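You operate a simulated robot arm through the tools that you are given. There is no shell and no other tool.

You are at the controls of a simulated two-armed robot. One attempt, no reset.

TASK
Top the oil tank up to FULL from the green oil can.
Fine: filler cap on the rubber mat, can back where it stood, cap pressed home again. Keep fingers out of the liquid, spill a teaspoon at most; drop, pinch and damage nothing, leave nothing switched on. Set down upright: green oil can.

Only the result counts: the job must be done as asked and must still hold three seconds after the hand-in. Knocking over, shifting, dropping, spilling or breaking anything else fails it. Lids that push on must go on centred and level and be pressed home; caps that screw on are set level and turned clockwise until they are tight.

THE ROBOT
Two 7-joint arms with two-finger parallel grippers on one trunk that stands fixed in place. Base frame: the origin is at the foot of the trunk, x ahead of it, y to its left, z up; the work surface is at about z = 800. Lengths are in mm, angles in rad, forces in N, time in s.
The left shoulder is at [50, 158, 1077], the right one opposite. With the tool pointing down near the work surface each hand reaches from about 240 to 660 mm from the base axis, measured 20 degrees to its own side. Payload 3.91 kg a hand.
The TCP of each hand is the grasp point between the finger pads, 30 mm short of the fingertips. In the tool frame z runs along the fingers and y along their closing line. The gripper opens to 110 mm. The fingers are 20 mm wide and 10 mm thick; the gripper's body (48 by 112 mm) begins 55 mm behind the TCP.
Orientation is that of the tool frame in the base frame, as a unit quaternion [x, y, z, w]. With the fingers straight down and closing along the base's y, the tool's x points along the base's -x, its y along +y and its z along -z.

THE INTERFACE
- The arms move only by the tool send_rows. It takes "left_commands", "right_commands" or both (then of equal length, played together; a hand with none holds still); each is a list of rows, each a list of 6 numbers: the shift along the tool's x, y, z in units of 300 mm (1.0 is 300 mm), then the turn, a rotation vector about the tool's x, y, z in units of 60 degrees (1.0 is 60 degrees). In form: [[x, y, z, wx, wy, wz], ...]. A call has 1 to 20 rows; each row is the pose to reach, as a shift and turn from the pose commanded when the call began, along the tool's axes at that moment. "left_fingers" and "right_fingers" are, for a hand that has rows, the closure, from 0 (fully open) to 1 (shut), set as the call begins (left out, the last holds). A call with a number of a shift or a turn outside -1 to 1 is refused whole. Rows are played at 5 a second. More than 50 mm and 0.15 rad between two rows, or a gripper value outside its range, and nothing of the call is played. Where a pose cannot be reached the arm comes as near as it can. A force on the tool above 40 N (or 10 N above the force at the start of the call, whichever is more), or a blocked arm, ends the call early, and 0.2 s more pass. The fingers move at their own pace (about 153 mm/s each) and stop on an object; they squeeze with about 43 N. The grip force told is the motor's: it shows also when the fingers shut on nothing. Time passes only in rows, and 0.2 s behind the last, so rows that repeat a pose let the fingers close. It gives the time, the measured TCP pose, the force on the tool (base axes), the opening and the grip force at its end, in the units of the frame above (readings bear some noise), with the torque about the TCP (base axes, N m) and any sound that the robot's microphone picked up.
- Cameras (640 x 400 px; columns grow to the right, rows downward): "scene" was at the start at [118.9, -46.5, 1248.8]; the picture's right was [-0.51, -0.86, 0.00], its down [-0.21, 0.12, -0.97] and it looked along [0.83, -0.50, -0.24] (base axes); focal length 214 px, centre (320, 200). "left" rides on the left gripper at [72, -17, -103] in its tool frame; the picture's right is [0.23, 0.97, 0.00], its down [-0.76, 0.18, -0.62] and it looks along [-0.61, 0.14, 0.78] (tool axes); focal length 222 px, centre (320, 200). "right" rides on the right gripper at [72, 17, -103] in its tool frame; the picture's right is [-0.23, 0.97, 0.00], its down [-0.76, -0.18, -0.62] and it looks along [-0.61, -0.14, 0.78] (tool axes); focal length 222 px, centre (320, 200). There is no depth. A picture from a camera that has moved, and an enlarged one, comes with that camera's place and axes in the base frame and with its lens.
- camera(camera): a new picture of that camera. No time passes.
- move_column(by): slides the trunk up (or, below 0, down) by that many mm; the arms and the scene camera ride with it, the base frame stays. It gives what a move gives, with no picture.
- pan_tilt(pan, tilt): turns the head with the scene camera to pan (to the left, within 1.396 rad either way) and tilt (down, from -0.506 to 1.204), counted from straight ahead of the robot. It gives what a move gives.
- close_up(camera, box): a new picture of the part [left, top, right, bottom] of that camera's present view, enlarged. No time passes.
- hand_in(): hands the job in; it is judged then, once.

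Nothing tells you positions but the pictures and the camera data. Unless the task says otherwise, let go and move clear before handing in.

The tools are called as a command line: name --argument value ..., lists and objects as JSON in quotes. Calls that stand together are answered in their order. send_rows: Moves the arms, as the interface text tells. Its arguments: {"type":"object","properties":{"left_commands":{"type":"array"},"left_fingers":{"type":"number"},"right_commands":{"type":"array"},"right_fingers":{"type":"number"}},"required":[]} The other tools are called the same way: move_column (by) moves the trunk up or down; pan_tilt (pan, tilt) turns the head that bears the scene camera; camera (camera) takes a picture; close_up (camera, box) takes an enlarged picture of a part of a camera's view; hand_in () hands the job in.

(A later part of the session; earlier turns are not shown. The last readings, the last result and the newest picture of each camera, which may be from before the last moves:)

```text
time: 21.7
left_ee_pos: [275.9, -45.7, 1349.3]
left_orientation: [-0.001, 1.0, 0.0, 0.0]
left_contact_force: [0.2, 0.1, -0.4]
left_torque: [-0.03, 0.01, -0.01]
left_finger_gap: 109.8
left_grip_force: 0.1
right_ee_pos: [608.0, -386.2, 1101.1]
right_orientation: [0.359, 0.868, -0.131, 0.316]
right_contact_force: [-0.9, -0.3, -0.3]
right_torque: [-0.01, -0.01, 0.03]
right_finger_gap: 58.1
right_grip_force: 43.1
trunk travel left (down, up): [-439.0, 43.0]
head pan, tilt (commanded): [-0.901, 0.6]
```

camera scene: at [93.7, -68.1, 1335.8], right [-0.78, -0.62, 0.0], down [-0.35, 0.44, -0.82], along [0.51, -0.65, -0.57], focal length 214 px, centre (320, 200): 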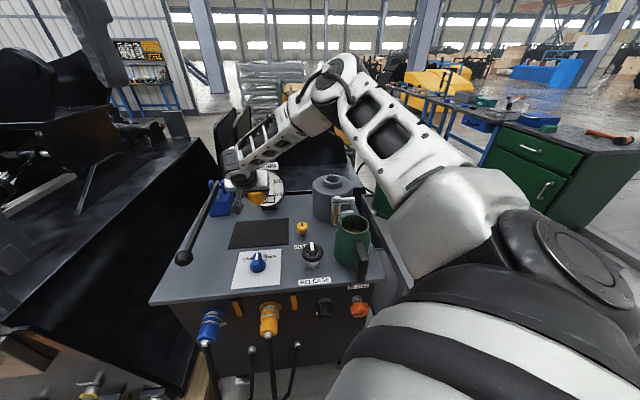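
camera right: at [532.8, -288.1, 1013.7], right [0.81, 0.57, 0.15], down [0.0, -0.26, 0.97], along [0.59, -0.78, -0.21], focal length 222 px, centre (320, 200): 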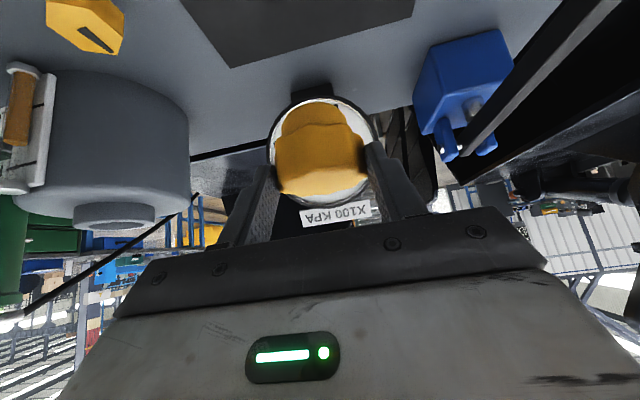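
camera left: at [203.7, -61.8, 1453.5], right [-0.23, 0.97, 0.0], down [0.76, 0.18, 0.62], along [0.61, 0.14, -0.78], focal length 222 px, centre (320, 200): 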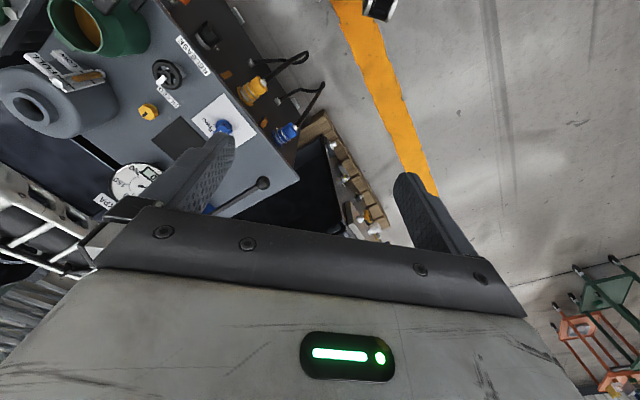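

The commanded pose now matches the pose the arm actually reached. I'll shift the cap to above the nearer-right part of the mat and turn the hand 20° left, keeping the cap level.

send_rows --right_commands '[[-0.0032, -0.0216, 0.012, -0.0268, 0, -0.0319], [-0.0064, -0.0432, 0.024, -0.0536, 0, -0.0638], [-0.0097, -0.0648, 0.036, -0.0804, 0, -0.0958], [-0.0129, -0.0863, 0.048, -0.1072, 0, -0.1277], [-0.0161, -0.1079, 0.06, -0.134, 0, -0.1596], [-0.0193, -0.1295, 0.072, -0.1608, 0, -0.1915], [-0.0226, -0.1511, 0.084, -0.1876, 0, -0.2235], [-0.0258, -0.1727, 0.096, -0.2143, 0, -0.2553]]'

camera --camera "scene"

```text
time: 23.5
left_ee_pos: [275.9, -45.6, 1349.9]
left_orientation: [0.0, 1.0, -0.001, 0.001]
left_contact_force: [-0.2, 0.1, 1.5]
left_torque: [-0.03, -0.04, -0.02]
left_finger_gap: 109.9
left_grip_force: 0.2
right_ee_pos: [586.2, -442.8, 1084.4]
right_orientation: [0.202, 0.918, -0.073, 0.334]
right_contact_force: [0.6, 0.2, -0.8]
right_torque: [0.02, 0.04, -0.01]
right_finger_gap: 58.1
right_grip_force: 42.9
trunk travel left (down, up): [-439.0, 43.0]
head pan, tilt (commanded): [-0.901, 0.6]
```

```text
taken
camera scene: at [93.6, -68.2, 1335.8], right [-0.78, -0.62, 0.0], down [-0.35, 0.44, -0.82], along [0.51, -0.65, -0.57], focal length 214 px, centre (320, 200)
```

scene: 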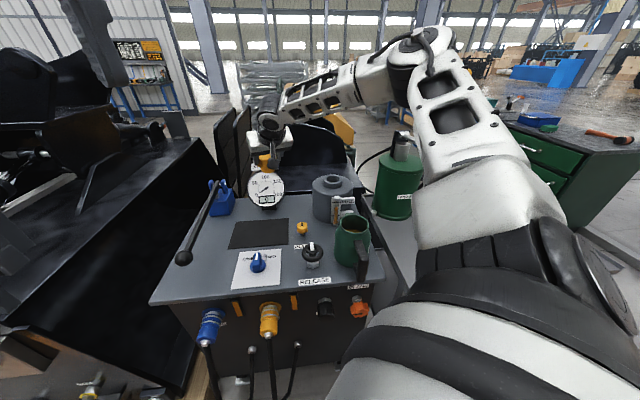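

The hand turned as planned. I'll lower the trunk 120 mm so the arm reaches the mat comfortably.

move_column --by -120

camera --camera "scene"

camera --camera "right"

camera --camera "left"

```text
time: 25.0
left_ee_pos: [276.5, -45.1, 1229.5]
left_orientation: [0.0, 1.0, 0.0, 0.0]
left_contact_force: [0.5, -0.1, 0.2]
left_torque: [0.0, -0.02, -0.01]
left_finger_gap: 110.1
left_grip_force: 0.1
right_ee_pos: [585.8, -441.3, 964.5]
right_orientation: [0.203, 0.917, -0.074, 0.335]
right_contact_force: [0.6, 0.8, -0.4]
right_torque: [0.01, 0.01, 0.02]
right_finger_gap: 58.4
right_grip_force: 42.9
trunk travel left (down, up): [-319.0, 163.0]
head pan, tilt (commanded): [-0.901, 0.6]
```

```text
taken
camera scene: at [93.5, -67.9, 1215.9], right [-0.78, -0.62, 0.0], down [-0.35, 0.44, -0.83], along [0.51, -0.65, -0.56], focal length 214 px, centre (320, 200)
```

scene: 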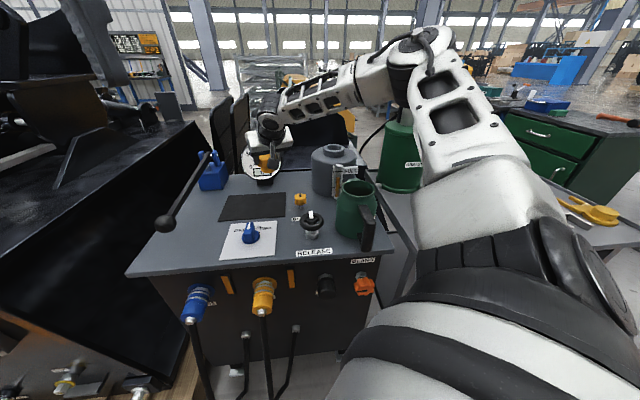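

```text
taken
camera right: at [483.7, -374.3, 996.2], right [0.57, 0.81, 0.15], down [0.09, -0.24, 0.97], along [0.82, -0.54, -0.21], focal length 222 px, centre (320, 200)
```

right: 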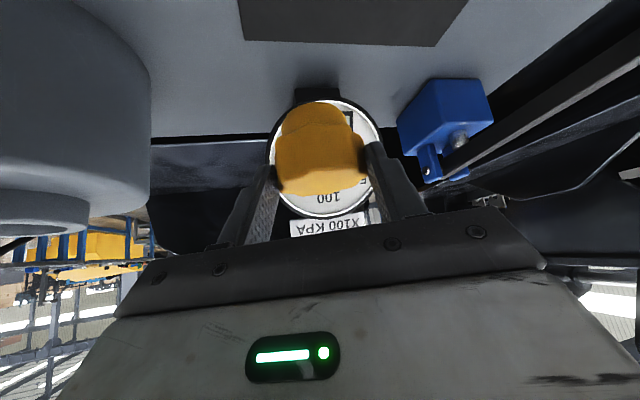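

```text
taken
camera left: at [203.4, -61.8, 1333.6], right [-0.23, 0.97, 0.0], down [0.76, 0.18, 0.62], along [0.61, 0.14, -0.78], focal length 222 px, centre (320, 200)
```

left: 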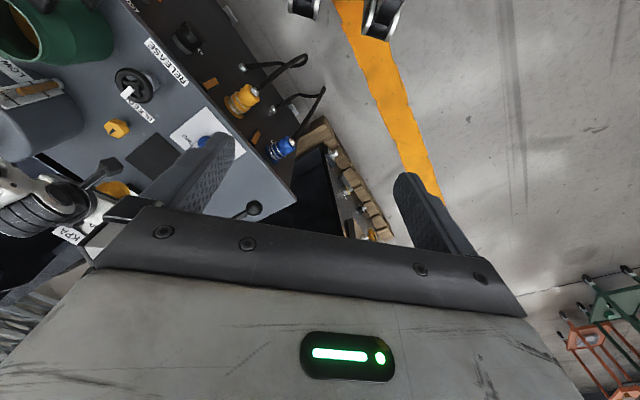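

The mat corners reproject exactly where I had them, with the far-right corner at F781, L64. I'll lower the cap to about 10 mm above the mat while shifting it slightly further in from the mat's edges.

send_rows --right_commands '[[0.0346, 0.0073, 0.0359, 0, 0, 0], [0.0692, 0.0147, 0.0718, 0, 0, 0], [0.1038, 0.022, 0.1077, 0, 0, 0], [0.1385, 0.0293, 0.1436, 0, 0, 0], [0.1731, 0.0366, 0.1795, 0, 0, 0], [0.2077, 0.044, 0.2154, 0, 0, 0], [0.2423, 0.0513, 0.2513, 0, 0, 0]]'

camera --camera "right"

close_up --camera "scene" --box '[180, 110, 340, 260]'

```text
time: 26.6
left_ee_pos: [275.6, -45.1, 1229.6]
left_orientation: [0.0, 1.0, 0.0, 0.0]
left_contact_force: [0.8, -0.6, 0.6]
left_torque: [0.01, 0.0, -0.02]
left_finger_gap: 110.1
left_grip_force: 0.2
right_ee_pos: [587.1, -424.6, 860.4]
right_orientation: [0.203, 0.918, -0.073, 0.334]
right_contact_force: [0.2, -0.8, -0.1]
right_torque: [0.0, 0.03, -0.02]
right_finger_gap: 58.1
right_grip_force: 43.2
trunk travel left (down, up): [-319.0, 163.0]
head pan, tilt (commanded): [-0.901, 0.6]
```

```text
taken
camera right: at [483.6, -357.4, 891.6], right [0.57, 0.81, 0.15], down [0.09, -0.24, 0.97], along [0.82, -0.54, -0.21], focal length 222 px, centre (320, 200)
```

right: 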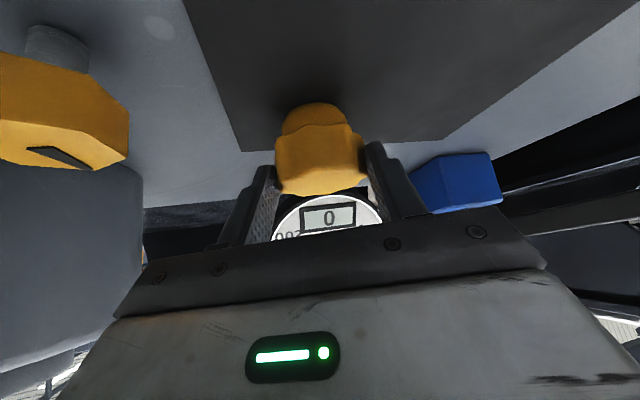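

```text
2.67 times, centred on (260, 185) of scene
camera zoom: at [93.7, -68.1, 1215.8], right [-0.78, -0.62, 0.0], down [-0.35, 0.44, -0.82], along [0.51, -0.65, -0.57], focal length 572 px, centre (480, 240)
```

zoom: 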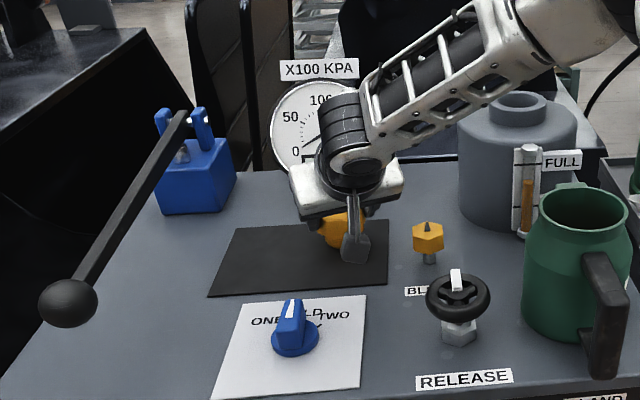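

The cap is just above the mat. I'll creep down in small steps and watch the force.

send_rows --right_commands '[[0.005, 0, 0.006, 0, 0, 0], [0.01, 0, 0.0119, 0, 0, 0], [0.015, 0, 0.0179, 0, 0, 0]]'

close_up --camera "right" --box '[240, 60, 400, 200]'

```text
time: 27.4
left_ee_pos: [272.7, -44.2, 1230.8]
left_orientation: [0.0, 1.0, -0.001, 0.0]
left_contact_force: [-0.3, -0.1, 0.2]
left_torque: [0.0, 0.01, 0.0]
left_finger_gap: 110.0
left_grip_force: 0.1
right_ee_pos: [587.3, -424.6, 858.0]
right_orientation: [0.204, 0.916, -0.076, 0.338]
right_contact_force: [-3.9, -2.5, 17.5]
right_torque: [-0.27, 0.24, -0.09]
right_finger_gap: 58.1
right_grip_force: 43.0
trunk travel left (down, up): [-319.0, 163.0]
head pan, tilt (commanded): [-0.901, 0.6]
```

```text
2.86 times, centred on (320, 130) of right
camera zoom: at [483.8, -357.2, 888.5], right [0.57, 0.81, 0.15], down [0.08, -0.23, 0.97], along [0.82, -0.54, -0.2], focal length 635 px, centre (320, 400)
```

zoom: 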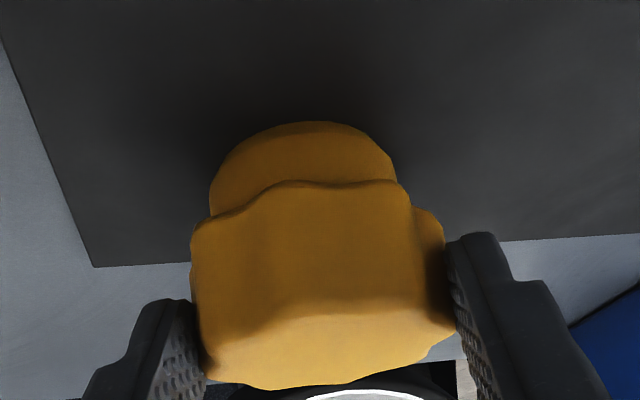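

The plug has touched down on the mat with about 17 N. I'll ease off a few millimetres before opening.

send_rows --right_commands '[[-0.0043, 0, -0.0051, 0, 0, 0], [-0.0086, 0, -0.0102, 0, 0, 0], [-0.0086, 0, -0.0102, 0, 0, 0]]'

```text
time: 28.2
left_ee_pos: [274.8, -44.6, 1229.9]
left_orientation: [0.0, 1.0, 0.0, 0.0]
left_contact_force: [-0.2, -0.6, -0.2]
left_torque: [-0.02, -0.01, 0.03]
left_finger_gap: 110.1
left_grip_force: 0.1
right_ee_pos: [586.8, -423.7, 857.9]
right_orientation: [0.203, 0.917, -0.073, 0.335]
right_contact_force: [2.5, -1.0, 10.3]
right_torque: [-0.13, -0.32, 0.02]
right_finger_gap: 58.6
right_grip_force: 43.3
trunk travel left (down, up): [-319.0, 163.0]
head pan, tilt (commanded): [-0.901, 0.6]
```

send_rows --right_commands '[[-0.0032, 0, -0.0038, 0, 0, 0], [-0.0043, 0, -0.0051, 0, 0, 0], [-0.0043, 0, -0.0051, 0, 0, 0]]'

close_up --camera "right" --box '[240, 60, 400, 200]'

```text
time: 29.0
left_ee_pos: [275.8, -46.0, 1229.7]
left_orientation: [0.0, 1.0, 0.0, 0.001]
left_contact_force: [-0.1, 0.6, 0.0]
left_torque: [0.0, -0.01, 0.02]
left_finger_gap: 110.0
left_grip_force: 0.0
right_ee_pos: [586.6, -424.1, 858.5]
right_orientation: [0.204, 0.918, -0.074, 0.333]
right_contact_force: [-1.1, 0.9, 2.2]
right_torque: [0.06, -0.09, 0.06]
right_finger_gap: 58.6
right_grip_force: 43.0
trunk travel left (down, up): [-319.0, 163.0]
head pan, tilt (commanded): [-0.901, 0.6]
```

```text
2.86 times, centred on (320, 130) of right
camera zoom: at [482.8, -356.6, 889.9], right [0.57, 0.81, 0.15], down [0.09, -0.24, 0.97], along [0.82, -0.54, -0.21], focal length 635 px, centre (320, 400)
```

zoom: 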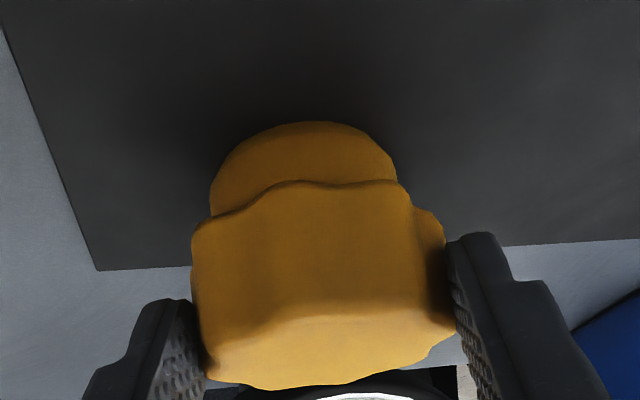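

The cap is resting on the mat with about 2 N left on the hand. I'll open the fingers and check that it stays put.

send_rows --right_commands '[[0, 0, 0, 0, 0, 0], [0, 0, 0, 0, 0, 0], [0, 0, 0, 0, 0, 0]]' --right_fingers 0.1

camera --camera "right"

```text
time: 29.8
left_ee_pos: [275.5, -45.7, 1229.4]
left_orientation: [-0.001, 1.0, 0.0, 0.0]
left_contact_force: [0.4, -0.8, 0.1]
left_torque: [0.0, -0.01, 0.02]
left_finger_gap: 110.0
left_grip_force: 0.1
right_ee_pos: [586.8, -423.4, 859.2]
right_orientation: [0.203, 0.918, -0.074, 0.334]
right_contact_force: [0.5, -0.2, 0.4]
right_torque: [0.01, -0.01, -0.01]
right_finger_gap: 98.9
right_grip_force: 0.0
trunk travel left (down, up): [-319.0, 163.0]
head pan, tilt (commanded): [-0.901, 0.6]
```

```text
taken
camera right: at [483.5, -357.1, 890.5], right [0.57, 0.81, 0.15], down [0.09, -0.24, 0.97], along [0.82, -0.54, -0.21], focal length 222 px, centre (320, 200)
```

right: 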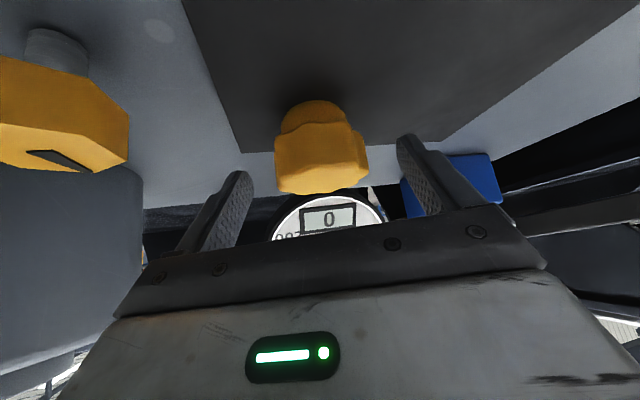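

The cap is standing on the mat. I'll rise straight up off it, then raise the trunk for the can work.

send_rows --right_commands '[[-0.0107, 0, -0.0128, 0, 0, 0], [-0.0322, 0, -0.0383, 0, 0, 0], [-0.0643, 0, -0.0766, 0, 0, 0], [-0.0965, 0, -0.1149, 0, 0, 0], [-0.1286, 0, -0.1532, 0, 0, 0], [-0.1608, 0, -0.1915, 0, 0, 0], [-0.1929, 0, -0.2298, 0, 0, 0], [-0.2251, 0, -0.2681, 0, 0, 0], [-0.2572, 0, -0.3064, 0, 0, 0]]'

move_column --by 160

camera --camera "scene"

camera --camera "right"

```text
time: 31.8
left_ee_pos: [275.6, -44.9, 1229.7]
left_orientation: [0.0, 1.0, 0.0, 0.0]
left_contact_force: [0.3, 0.0, 0.1]
left_torque: [-0.01, -0.01, 0.01]
left_finger_gap: 110.3
left_grip_force: 0.2
right_ee_pos: [587.9, -425.0, 979.0]
right_orientation: [0.203, 0.918, -0.074, 0.334]
right_contact_force: [-0.1, -0.6, -0.2]
right_torque: [0.0, 0.03, -0.02]
right_finger_gap: 98.9
right_grip_force: 0.0
trunk travel left (down, up): [-319.0, 163.0]
head pan, tilt (commanded): [-0.901, 0.6]
```

```text
time: 33.7
left_ee_pos: [276.3, -45.2, 1388.6]
left_orientation: [0.0, 1.0, 0.001, 0.0]
left_contact_force: [0.1, 0.2, 0.1]
left_torque: [-0.03, 0.01, 0.02]
left_finger_gap: 109.8
left_grip_force: 0.1
right_ee_pos: [587.3, -425.6, 1138.5]
right_orientation: [0.203, 0.918, -0.074, 0.334]
right_contact_force: [0.3, 0.4, -0.4]
right_torque: [0.01, 0.02, -0.04]
right_finger_gap: 98.9
right_grip_force: 0.1
trunk travel left (down, up): [-479.0, 3.0]
head pan, tilt (commanded): [-0.901, 0.6]
```

```text
taken
camera scene: at [93.7, -68.0, 1375.8], right [-0.78, -0.62, 0.0], down [-0.35, 0.44, -0.82], along [0.51, -0.65, -0.57], focal length 214 px, centre (320, 200)
```

scene: 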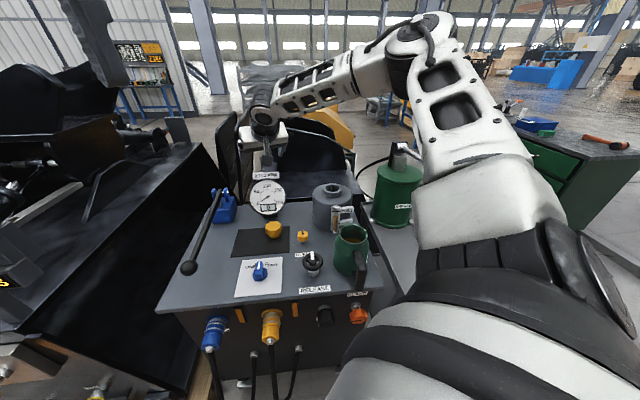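

```text
taken
camera right: at [484.3, -358.2, 1170.8], right [0.57, 0.81, 0.15], down [0.09, -0.24, 0.97], along [0.82, -0.54, -0.21], focal length 222 px, centre (320, 200)
```

right: 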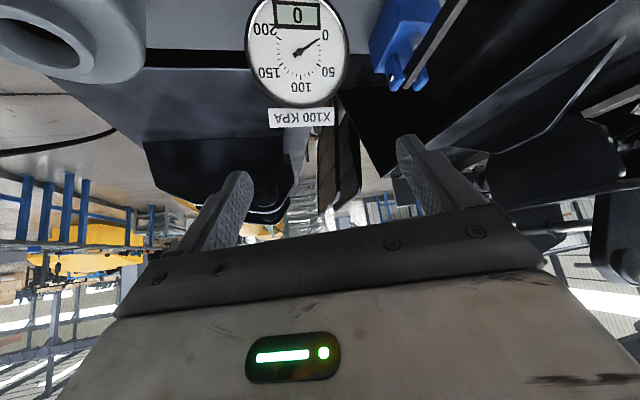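

The cap sits neatly on the mat. I'll take close views of the can, handle and sight glass.

close_up --camera "scene" --box '[300, 175, 400, 300]'

close_up --camera "scene" --box '[310, 175, 370, 235]'

close_up --camera "left" --box '[0, 0, 200, 125]'

```text
3.20 times, centred on (350, 238) of scene
camera zoom: at [93.7, -68.0, 1375.8], right [-0.78, -0.62, 0.0], down [-0.35, 0.44, -0.82], along [0.51, -0.65, -0.57], focal length 686 px, centre (224, 80)
```

zoom: 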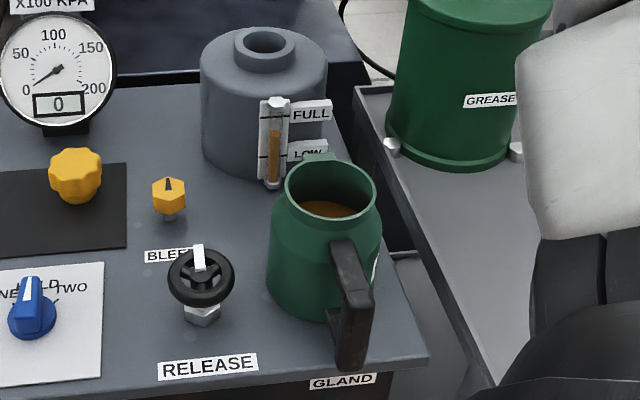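

```text
6.67 times, centred on (340, 205) of scene
camera zoom: at [93.7, -68.0, 1375.8], right [-0.78, -0.62, 0.0], down [-0.35, 0.44, -0.82], along [0.51, -0.65, -0.57], focal length 1430 px, centre (187, 167)
```

zoom: 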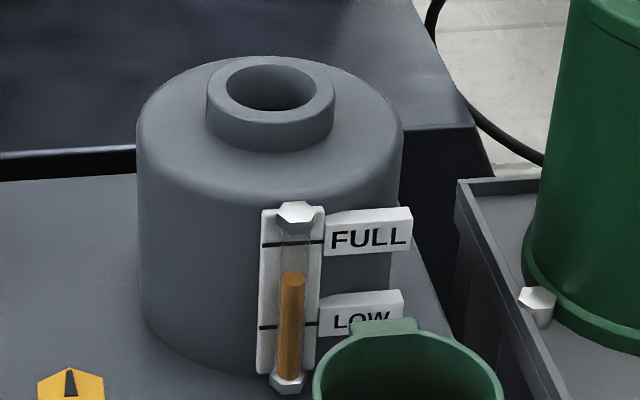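

```text
3.20 times, centred on (100, 62) of left
camera zoom: at [203.6, -61.9, 1493.5], right [-0.23, 0.97, 0.0], down [0.76, 0.18, 0.62], along [0.61, 0.14, -0.78], focal length 711 px, centre (1024, 640)
```

zoom: 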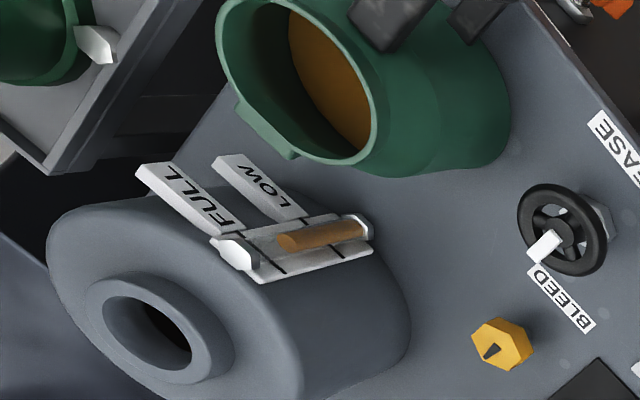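

The sight glass reads roughly 14 mm below FULL once I allow for the downward viewing angle. To get a true near-level view of it, I'll bring the free left hand's camera down in front of the bench, well clear of everything. This is the first half of that move.

send_rows --left_commands '[[-0.0327, -0.0647, 0.063, 0, 0, 0.0833], [-0.0654, -0.1294, 0.126, 0, 0, 0.1666], [-0.0981, -0.1941, 0.189, 0, 0, 0.2499], [-0.1308, -0.2588, 0.252, 0, 0, 0.3332], [-0.1635, -0.3235, 0.315, 0, 0, 0.4165], [-0.1962, -0.3882, 0.378, 0, 0, 0.4998], [-0.2289, -0.4529, 0.441, 0, 0, 0.5831], [-0.2616, -0.5176, 0.504, 0, 0, 0.6664], [-0.2943, -0.5823, 0.567, 0, 0, 0.7497], [-0.327, -0.647, 0.63, 0, 0, 0.833]]'

camera --camera "scene"

camera --camera "left"

```text
time: 35.9
left_ee_pos: [403.0, -165.0, 1186.7]
left_orientation: [0.423, 0.906, -0.001, 0.0]
left_contact_force: [-0.3, 1.4, -0.6]
left_torque: [-0.06, 0.06, -0.05]
left_finger_gap: 110.2
left_grip_force: 0.0
left hand out of reach, approached as far as the arm can: row 8, 9, 10
right_ee_pos: [589.4, -423.9, 1138.6]
right_orientation: [0.203, 0.918, -0.075, 0.334]
right_contact_force: [0.6, 0.9, -0.3]
right_torque: [-0.05, 0.0, -0.04]
right_finger_gap: 99.2
right_grip_force: 0.1
trunk travel left (down, up): [-479.0, 3.0]
head pan, tilt (commanded): [-0.901, 0.6]
```

```text
taken
camera scene: at [95.6, -66.4, 1375.8], right [-0.78, -0.62, 0.0], down [-0.35, 0.44, -0.83], along [0.51, -0.65, -0.56], focal length 214 px, centre (320, 200)
```

scene: 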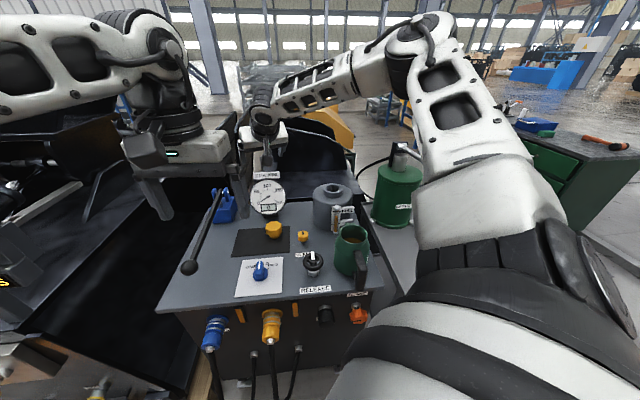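

```text
taken
camera left: at [344.2, -120.4, 1291.9], right [0.6, 0.8, 0.0], down [0.63, -0.47, 0.62], along [0.5, -0.38, -0.78], focal length 222 px, centre (320, 200)
```

left: 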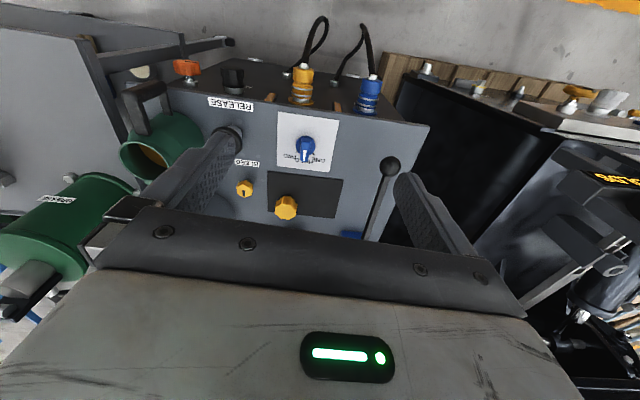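

The left hand stopped at its yaw limit, at about (403, -165, 1187). Before lowering it any further I'll check what's around the left arm.

pan_tilt --pan -0.2 --tilt 0.5

camera --camera "scene"

```text
time: 36.9
left_ee_pos: [400.5, -168.1, 1188.7]
left_orientation: [0.422, 0.907, 0.0, 0.0]
left_contact_force: [-0.3, 0.3, 0.2]
left_torque: [0.0, -0.01, 0.02]
left_finger_gap: 109.9
left_grip_force: 0.0
right_ee_pos: [587.0, -425.3, 1138.3]
right_orientation: [0.203, 0.918, -0.074, 0.334]
right_contact_force: [-0.3, 0.6, -0.7]
right_torque: [0.01, -0.01, 0.0]
right_finger_gap: 98.9
right_grip_force: 0.1
trunk travel left (down, up): [-479.0, 3.0]
head pan, tilt (commanded): [-0.201, 0.499]
```

```text
taken
camera scene: at [127.8, -17.0, 1384.9], right [-0.2, -0.98, 0.0], down [-0.47, 0.1, -0.88], along [0.86, -0.18, -0.48], focal length 214 px, centre (320, 200)
```

scene: 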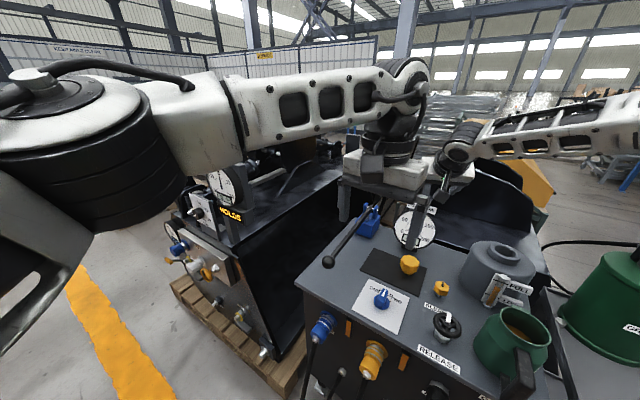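

The left arm has plenty of free space around it. I'll lower it and pitch the hand forward so its camera looks across the bench at the sight glass.

send_rows --left_commands '[[0, 0, 0.0593, 0, -0.0917, 0], [0, 0, 0.1186, 0, -0.1834, 0], [0, 0, 0.1779, 0, -0.2751, 0], [0, 0, 0.2372, 0, -0.3668, 0], [0, 0, 0.2965, 0, -0.4585, 0], [0, 0, 0.3558, 0, -0.5502, 0], [0, 0, 0.4151, 0, -0.6419, 0], [0, 0, 0.4744, 0, -0.7336, 0], [0, 0, 0.5337, 0, -0.8253, 0], [0, 0, 0.593, 0, -0.917, 0]]'

camera --camera "left"

camera --camera "scene"

```text
time: 39.1
left_ee_pos: [401.5, -165.7, 1012.1]
left_orientation: [0.375, 0.803, -0.197, 0.419]
left_contact_force: [-0.8, -0.4, 0.4]
left_torque: [0.02, -0.01, 0.01]
left_finger_gap: 109.9
left_grip_force: 0.0
right_ee_pos: [587.7, -426.0, 1138.7]
right_orientation: [0.203, 0.917, -0.075, 0.334]
right_contact_force: [-0.2, 0.4, -0.2]
right_torque: [0.0, 0.0, 0.0]
right_finger_gap: 99.2
right_grip_force: 0.0
trunk travel left (down, up): [-479.0, 3.0]
head pan, tilt (commanded): [-0.201, 0.499]
```

```text
taken
camera left: at [308.2, -79.8, 1012.2], right [0.66, 0.73, -0.19], down [0.09, 0.17, 0.98], along [0.74, -0.67, 0.05], focal length 222 px, centre (320, 200)
```

left: 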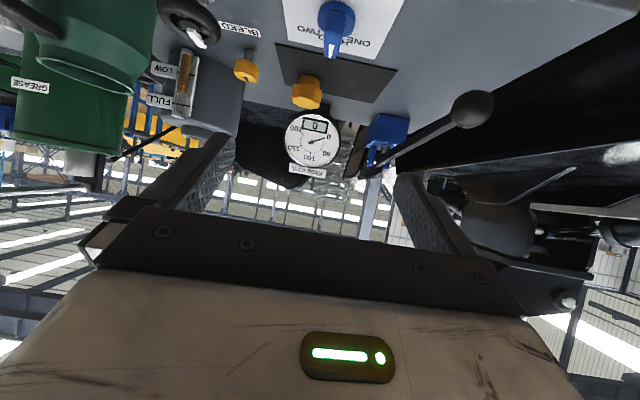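

```text
taken
camera scene: at [128.0, -16.7, 1385.0], right [-0.2, -0.98, 0.0], down [-0.47, 0.1, -0.88], along [0.86, -0.18, -0.48], focal length 214 px, centre (320, 200)
```

scene: 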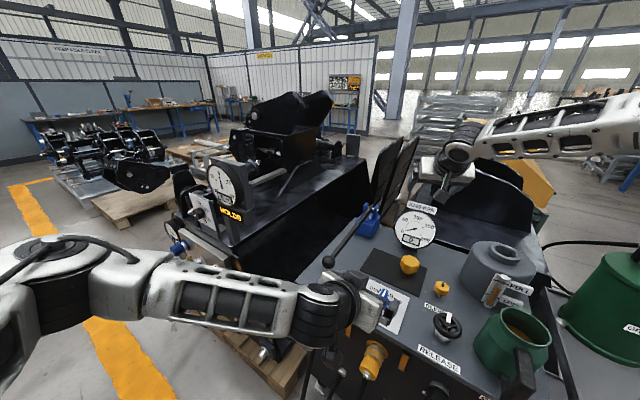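

The sight glass is in the left camera's view, so I'll zoom in to read it.

close_up --camera "left" --box '[130, 30, 250, 120]'

close_up --camera "left" --box '[160, 40, 210, 115]'

close_up --camera "left" --box '[0, 0, 160, 100]'

```text
4.44 times, centred on (190, 75) of left
camera zoom: at [308.2, -79.8, 1012.2], right [0.66, 0.73, -0.19], down [0.09, 0.17, 0.98], along [0.74, -0.67, 0.05], focal length 987 px, centre (898, 756)
```

zoom: 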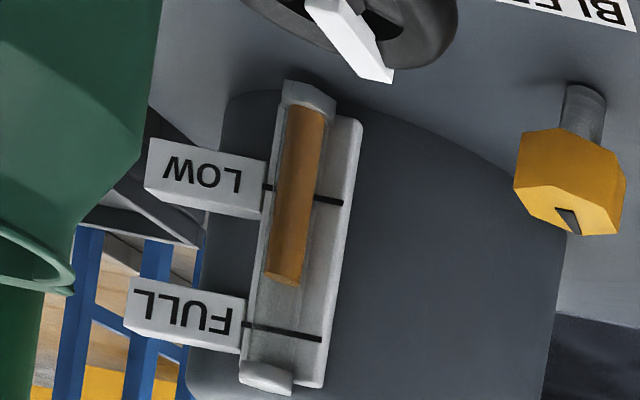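

```text
5.33 times, centred on (185, 78) of left
camera zoom: at [308.2, -79.8, 1012.2], right [0.66, 0.73, -0.19], down [0.09, 0.17, 0.98], along [0.74, -0.67, 0.05], focal length 1185 px, centre (1040, 853)
```

zoom: 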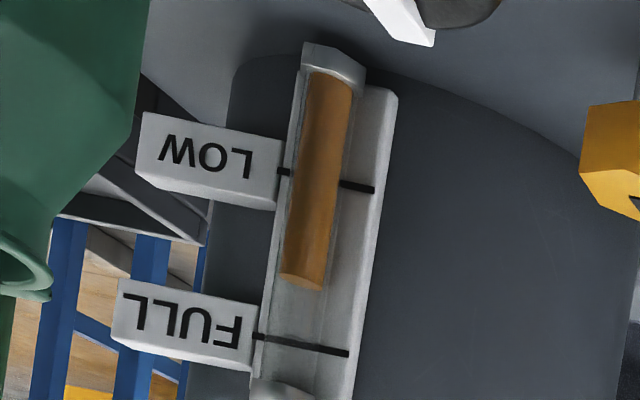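

```text
4.00 times, centred on (80, 50) of left
camera zoom: at [308.2, -79.8, 1012.2], right [0.66, 0.73, -0.19], down [0.09, 0.17, 0.98], along [0.74, -0.67, 0.05], focal length 888 px, centre (1280, 800)
```

zoom: 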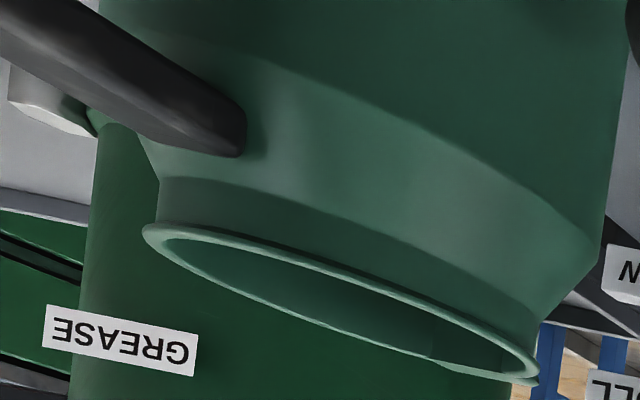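

The left camera gives a sharp, near-level reading: the oil stands at about 63% of the way from LOW to FULL. I'll leave the left arm there as the gauge camera. Next I'll turn the head back and bring the right hand round toward the can handle, staying high.

pan_tilt --pan -0.9 --tilt 0.6

send_rows --right_commands '[[0.0628, -0.0593, -0.0449, 0.0246, 0, 0.0294], [0.1256, -0.1186, -0.0897, 0.0493, 0, 0.0587], [0.1884, -0.1779, -0.1346, 0.074, 0, 0.0881], [0.2512, -0.2372, -0.1795, 0.0986, 0, 0.1174], [0.314, -0.2965, -0.2244, 0.1232, 0, 0.1468], [0.3768, -0.3558, -0.2692, 0.1479, 0, 0.1762], [0.4396, -0.4151, -0.3141, 0.1726, 0, 0.2055], [0.5024, -0.4744, -0.359, 0.1972, 0, 0.2349], [0.5652, -0.5337, -0.4038, 0.2219, 0, 0.2642], [0.628, -0.593, -0.4487, 0.2465, 0, 0.2936]]'

camera --camera "scene"

camera --camera "right"

```text
time: 40.2
left_ee_pos: [403.2, -165.3, 1012.3]
left_orientation: [0.375, 0.804, -0.196, 0.419]
left_contact_force: [0.2, 1.3, 0.0]
left_torque: [0.02, 0.0, 0.01]
left_finger_gap: 110.3
left_grip_force: 0.0
right_ee_pos: [587.9, -425.1, 1139.5]
right_orientation: [0.203, 0.917, -0.075, 0.334]
right_contact_force: [0.5, -0.2, -0.3]
right_torque: [0.02, 0.01, -0.01]
right_finger_gap: 99.1
right_grip_force: 0.0
trunk travel left (down, up): [-479.0, 3.0]
head pan, tilt (commanded): [-0.901, 0.6]
```

```text
time: 42.4
left_ee_pos: [401.5, -165.6, 1011.8]
left_orientation: [0.375, 0.804, -0.195, 0.419]
left_contact_force: [-0.2, 0.1, 0.5]
left_torque: [0.0, 0.0, 0.0]
left_finger_gap: 110.0
left_grip_force: 0.1
right_ee_pos: [301.6, -487.9, 1120.1]
right_orientation: [0.383, 0.858, -0.139, 0.313]
right_contact_force: [0.7, -0.1, -0.3]
right_torque: [0.03, -0.04, -0.02]
right_finger_gap: 99.0
right_grip_force: 0.0
trunk travel left (down, up): [-479.0, 3.0]
head pan, tilt (commanded): [-0.901, 0.6]
```

```text
taken
camera scene: at [93.2, -67.8, 1375.9], right [-0.78, -0.62, 0.0], down [-0.35, 0.44, -0.83], along [0.51, -0.65, -0.56], focal length 214 px, centre (320, 200)
```

scene: 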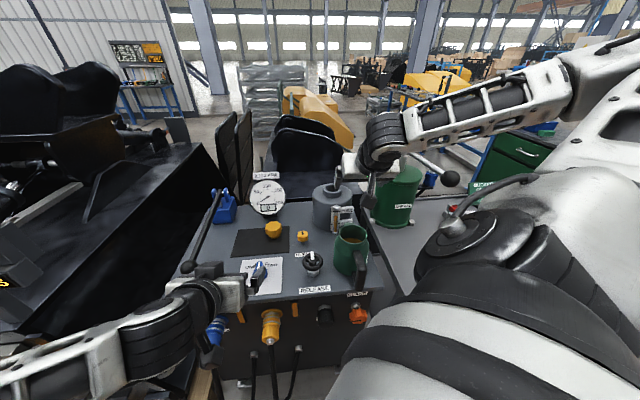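

```text
taken
camera right: at [232.3, -385.8, 1151.5], right [0.84, 0.52, 0.15], down [-0.01, -0.26, 0.97], along [0.54, -0.81, -0.21], focal length 222 px, centre (320, 200)
```

right: 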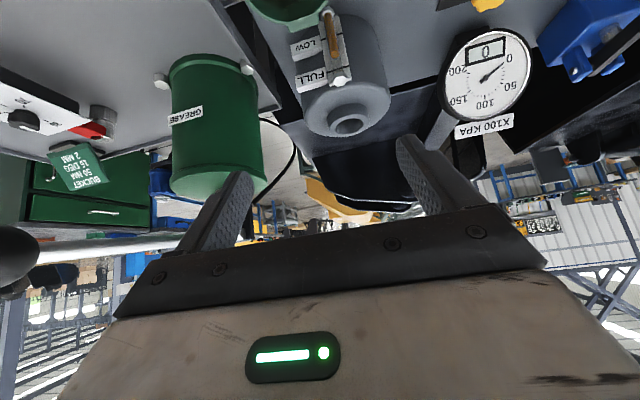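

The right hand is high in line with the can, clear of the lever. I'll pitch it to nearly horizontal and draw it back above the handle.

send_rows --right_commands '[[0.0416, -0.0015, -0.0023, 0, -0.1, 0], [0.0833, -0.003, -0.0045, 0, -0.2, 0], [0.1249, -0.0045, -0.0068, 0, -0.3, 0], [0.1665, -0.006, -0.009, 0, -0.4, 0], [0.2081, -0.0075, -0.0113, 0, -0.5, 0], [0.2498, -0.009, -0.0135, 0, -0.6, 0], [0.2914, -0.0105, -0.0158, 0, -0.7, 0], [0.333, -0.012, -0.018, 0, -0.8, 0]]'

camera --camera "scene"

camera --camera "right"

```text
time: 44.2
left_ee_pos: [403.2, -165.8, 1012.3]
left_orientation: [0.375, 0.804, -0.195, 0.418]
left_contact_force: [-0.1, 0.3, 0.8]
left_torque: [-0.03, -0.01, 0.01]
left_finger_gap: 110.1
left_grip_force: 0.1
right_ee_pos: [260.3, -440.7, 1038.6]
right_orientation: [0.294, 0.662, -0.279, 0.631]
right_contact_force: [0.5, -0.9, 0.6]
right_torque: [0.02, 0.06, -0.02]
right_finger_gap: 98.9
right_grip_force: 0.1
right hand out of reach, approached as far as the arm can: row 2, 3, 4, 5, 6, 7, 8
trunk travel left (down, up): [-479.0, 3.0]
head pan, tilt (commanded): [-0.901, 0.6]
```

```text
taken
camera scene: at [93.7, -67.9, 1375.8], right [-0.78, -0.62, 0.0], down [-0.35, 0.44, -0.83], along [0.51, -0.65, -0.56], focal length 214 px, centre (320, 200)
```

scene: 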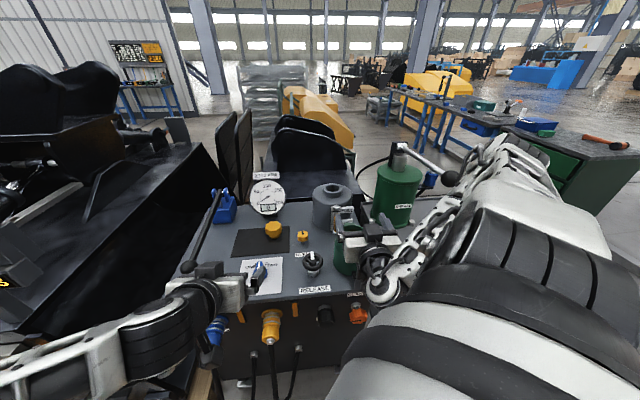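

```text
taken
camera right: at [201.5, -349.5, 971.9], right [0.73, 0.65, 0.23], down [-0.53, 0.31, 0.79], along [0.44, -0.7, 0.57], focal length 222 px, centre (320, 200)
```

right: 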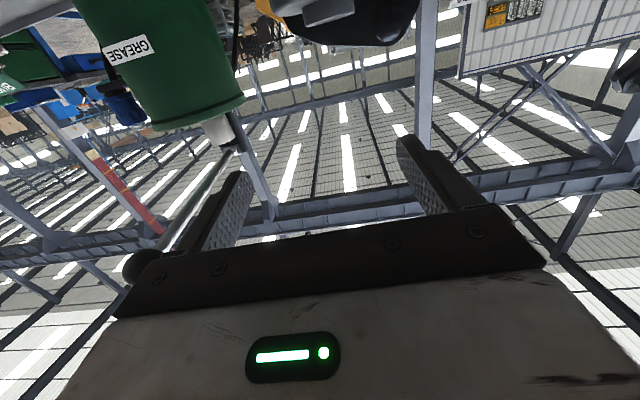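

The hand reached the horizontal attitude, though about 20 mm short in position, and the elbow has come down on the right side. I'll check its clearance to the grease lever knob closely.

close_up --camera "scene" --box '[320, 110, 560, 310]'

pan_tilt --pan -1.3 --tilt 0.5

camera --camera "scene"

```text
2.00 times, centred on (440, 210) of scene
camera zoom: at [93.7, -67.9, 1375.8], right [-0.78, -0.62, 0.0], down [-0.35, 0.44, -0.83], along [0.51, -0.65, -0.56], focal length 429 px, centre (80, 180)
```

zoom: 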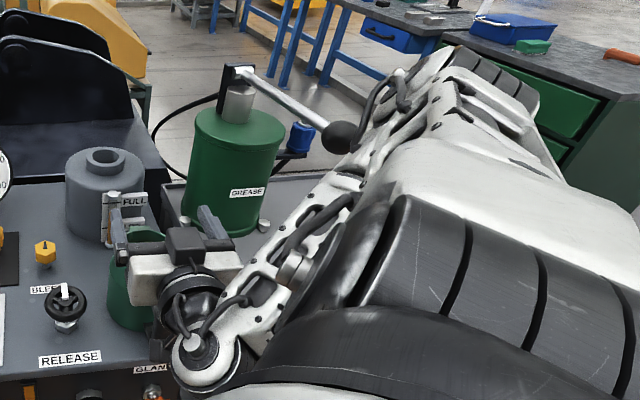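

```text
time: 45.1
left_ee_pos: [402.3, -166.5, 1010.9]
left_orientation: [0.374, 0.804, -0.194, 0.418]
left_contact_force: [-0.2, 0.6, 0.1]
left_torque: [-0.01, 0.01, -0.02]
left_finger_gap: 110.1
left_grip_force: 0.1
right_ee_pos: [260.3, -440.9, 1039.7]
right_orientation: [0.294, 0.663, -0.279, 0.63]
right_contact_force: [-0.6, -0.3, -0.8]
right_torque: [0.0, -0.01, -0.02]
right_finger_gap: 99.0
right_grip_force: 0.0
trunk travel left (down, up): [-479.0, 3.0]
head pan, tilt (commanded): [-1.3, 0.499]
```

```text
taken
camera scene: at [63.1, -86.4, 1384.9], right [-0.96, -0.27, 0.0], down [-0.13, 0.46, -0.88], along [0.24, -0.85, -0.48], focal length 214 px, centre (320, 200)
```

scene: 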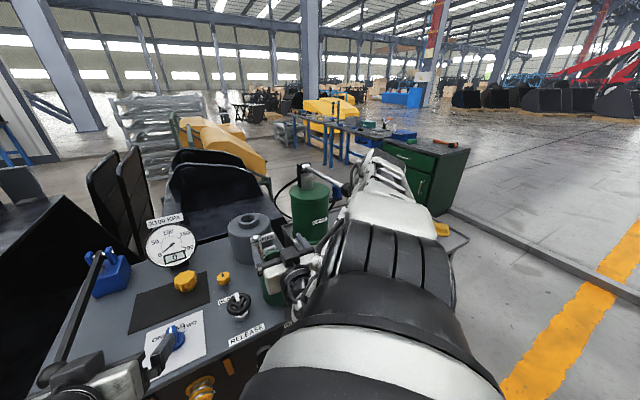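

The elbow is within about 150 mm of the lever knob, centre to centre. I'll zoom in to judge the real clearance before going lower.

close_up --camera "scene" --box '[270, 120, 470, 300]'

close_up --camera "scene" --box '[310, 140, 410, 220]'

```text
2.22 times, centred on (370, 210) of scene
camera zoom: at [63.1, -86.4, 1384.9], right [-0.96, -0.27, 0.0], down [-0.13, 0.46, -0.88], along [0.24, -0.85, -0.48], focal length 477 px, centre (209, 178)
```

zoom: 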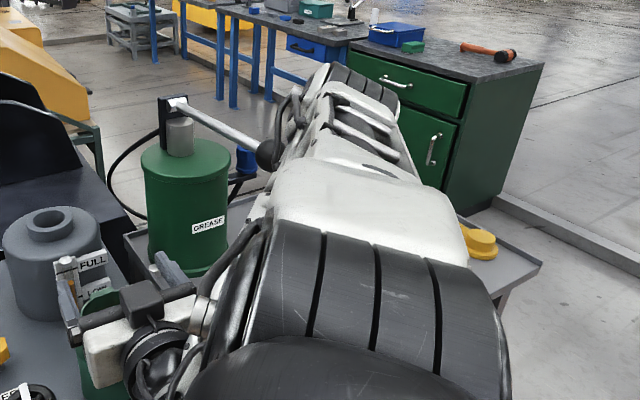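

```text
5.00 times, centred on (360, 180) of scene
camera zoom: at [63.1, -86.4, 1384.9], right [-0.96, -0.27, 0.0], down [-0.13, 0.46, -0.88], along [0.24, -0.85, -0.48], focal length 1072 px, centre (120, 300)
```

zoom: 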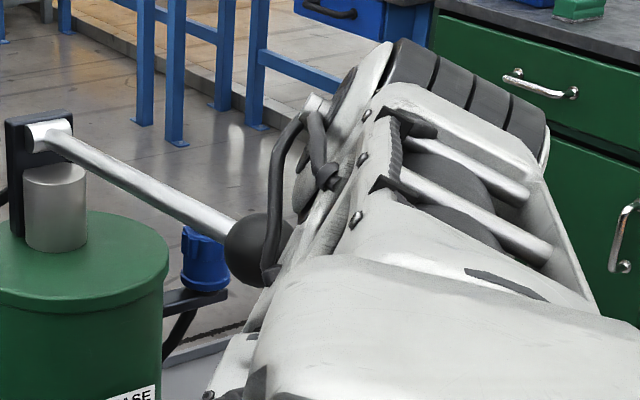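

Descending in this posture would bring the elbow close to the lever knob, so I want to know which hand pitch the pour really needs. I'll rehearse the pour posture empty-handed, high above the tank, starting by going back up and forward.

send_rows --right_commands '[[-0.0479, 0.0034, 0.041, 0, 0.0979, 0], [-0.0958, 0.0068, 0.0821, 0, 0.1958, 0], [-0.1437, 0.0101, 0.1231, 0, 0.2936, 0], [-0.1917, 0.0135, 0.1642, 0, 0.3915, 0], [-0.2396, 0.0169, 0.2052, 0, 0.4894, 0], [-0.2875, 0.0203, 0.2462, 0, 0.5873, 0], [-0.3354, 0.0236, 0.2873, 0, 0.6851, 0], [-0.3833, 0.027, 0.3283, 0, 0.783, 0]]'

camera --camera "scene"

```text
time: 46.9
left_ee_pos: [403.5, -165.8, 1011.8]
left_orientation: [0.375, 0.804, -0.195, 0.418]
left_contact_force: [0.2, -0.3, -0.1]
left_torque: [0.0, 0.02, -0.01]
left_finger_gap: 110.1
left_grip_force: 0.1
right_ee_pos: [334.7, -511.0, 1153.3]
right_orientation: [0.38, 0.856, -0.141, 0.321]
right_contact_force: [0.8, -0.2, -0.6]
right_torque: [0.03, -0.01, -0.01]
right_finger_gap: 98.9
right_grip_force: 0.1
right hand out of reach, approached as far as the arm can: row 1, 2, 3, 4, 5
trunk travel left (down, up): [-479.0, 3.0]
head pan, tilt (commanded): [-1.3, 0.499]
```

```text
taken
camera scene: at [63.1, -86.4, 1384.9], right [-0.96, -0.27, 0.0], down [-0.13, 0.46, -0.88], along [0.23, -0.85, -0.48], focal length 214 px, centre (320, 200)
```

scene: 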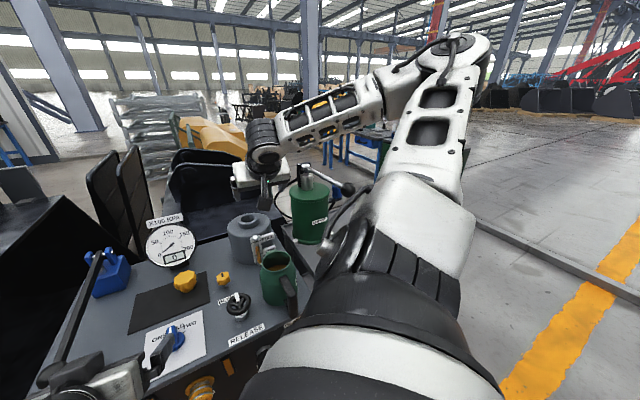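

send_rows --right_commands '[[-0.0348, 0.0043, 0.0195, 0, 0.0976, 0], [-0.0695, 0.0086, 0.0391, 0, 0.1951, 0], [-0.1043, 0.0129, 0.0586, 0, 0.2927, 0], [-0.139, 0.0171, 0.0781, 0, 0.3903, 0], [-0.1738, 0.0214, 0.0976, 0, 0.4879, 0], [-0.2085, 0.0257, 0.1172, 0, 0.5854, 0], [-0.2433, 0.03, 0.1367, 0, 0.683, 0]]'

camera --camera "scene"

```text
time: 48.5
left_ee_pos: [403.8, -166.0, 1010.9]
left_orientation: [0.375, 0.804, -0.196, 0.418]
left_contact_force: [0.0, 0.5, 0.4]
left_torque: [0.0, 0.03, 0.0]
left_finger_gap: 110.1
left_grip_force: 0.1
right_ee_pos: [397.8, -566.0, 1168.0]
right_orientation: [0.407, 0.913, 0.001, -0.001]
right_contact_force: [-0.6, 0.9, -0.6]
right_torque: [0.03, 0.01, -0.05]
right_finger_gap: 99.1
right_grip_force: 0.1
trunk travel left (down, up): [-479.0, 3.0]
head pan, tilt (commanded): [-1.3, 0.499]
```

```text
taken
camera scene: at [63.6, -86.4, 1384.8], right [-0.96, -0.27, 0.0], down [-0.13, 0.46, -0.88], along [0.23, -0.85, -0.48], focal length 214 px, centre (320, 200)
```

scene: 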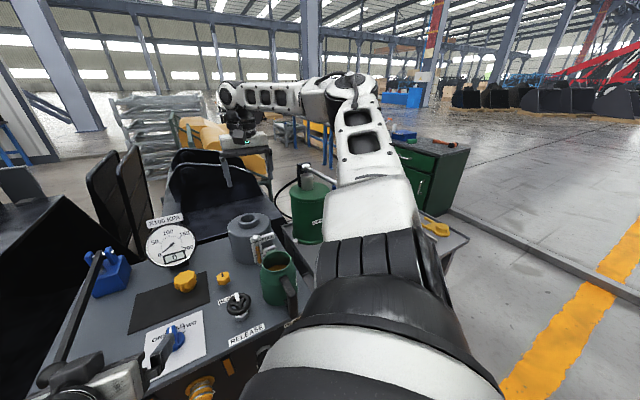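

send_rows --right_commands '[[-0.0258, 0.0013, 0.0212, 0, 0.0833, 0], [-0.0517, 0.0027, 0.0423, 0, 0.1667, 0], [-0.0775, 0.004, 0.0635, 0, 0.25, 0], [-0.1033, 0.0053, 0.0847, 0, 0.3333, 0], [-0.1292, 0.0067, 0.1058, 0, 0.4167, 0], [-0.155, 0.008, 0.127, 0, 0.5, 0]]'

camera --camera "scene"

```text
time: 49.9
left_ee_pos: [402.0, -166.3, 1012.4]
left_orientation: [0.374, 0.804, -0.194, 0.42]
left_contact_force: [-0.2, -0.5, -0.3]
left_torque: [-0.01, -0.01, 0.04]
left_finger_gap: 109.9
left_grip_force: 0.1
right_ee_pos: [388.6, -562.6, 1132.8]
right_orientation: [0.392, 0.883, 0.106, -0.236]
right_contact_force: [-0.4, 0.8, 0.4]
right_torque: [0.01, -0.01, 0.0]
right_finger_gap: 99.1
right_grip_force: 0.1
right hand out of reach, approached as far as the arm can: row 4, 5, 6
trunk travel left (down, up): [-479.0, 3.0]
head pan, tilt (commanded): [-1.3, 0.499]
```

```text
taken
camera scene: at [62.1, -86.4, 1385.0], right [-0.96, -0.27, 0.0], down [-0.13, 0.46, -0.88], along [0.23, -0.85, -0.48], focal length 214 px, centre (320, 200)
```

scene: 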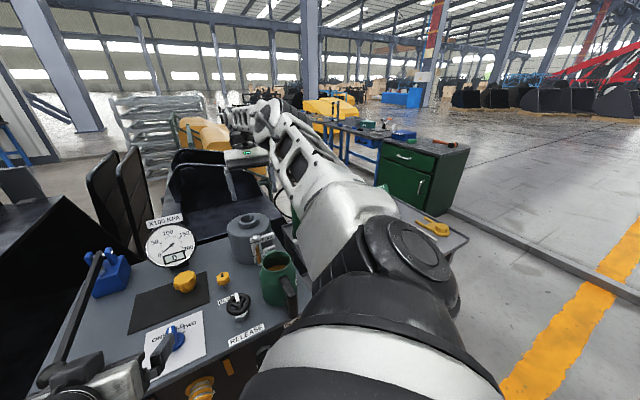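

Rehearsal result: the wrist cannot go beyond about F735 in bench axes. For a 75–80° tilt I therefore need to grip the handle fairly low, with the hand pitched about 65–70°. I'll return to the handle side in two moves.

send_rows --right_commands '[[0.0232, 0, -0.004, 0, -0.1, 0], [0.0463, 0, -0.0079, 0, -0.2, 0], [0.0695, 0, -0.0119, 0, -0.3, 0], [0.0927, 0, -0.0158, 0, -0.4, 0], [0.1158, 0, -0.0198, 0, -0.5, 0], [0.139, 0, -0.0237, 0, -0.6, 0]]'

```text
time: 51.3
left_ee_pos: [403.3, -165.9, 1011.3]
left_orientation: [0.375, 0.804, -0.195, 0.418]
left_contact_force: [-0.4, 0.0, 0.6]
left_torque: [-0.04, -0.01, 0.02]
left_finger_gap: 109.9
left_grip_force: 0.0
right_ee_pos: [368.7, -538.0, 1158.6]
right_orientation: [0.407, 0.912, -0.022, 0.05]
right_contact_force: [-0.1, 0.1, 0.3]
right_torque: [0.01, -0.05, -0.01]
right_finger_gap: 99.1
right_grip_force: 0.1
trunk travel left (down, up): [-479.0, 3.0]
head pan, tilt (commanded): [-1.3, 0.499]
```

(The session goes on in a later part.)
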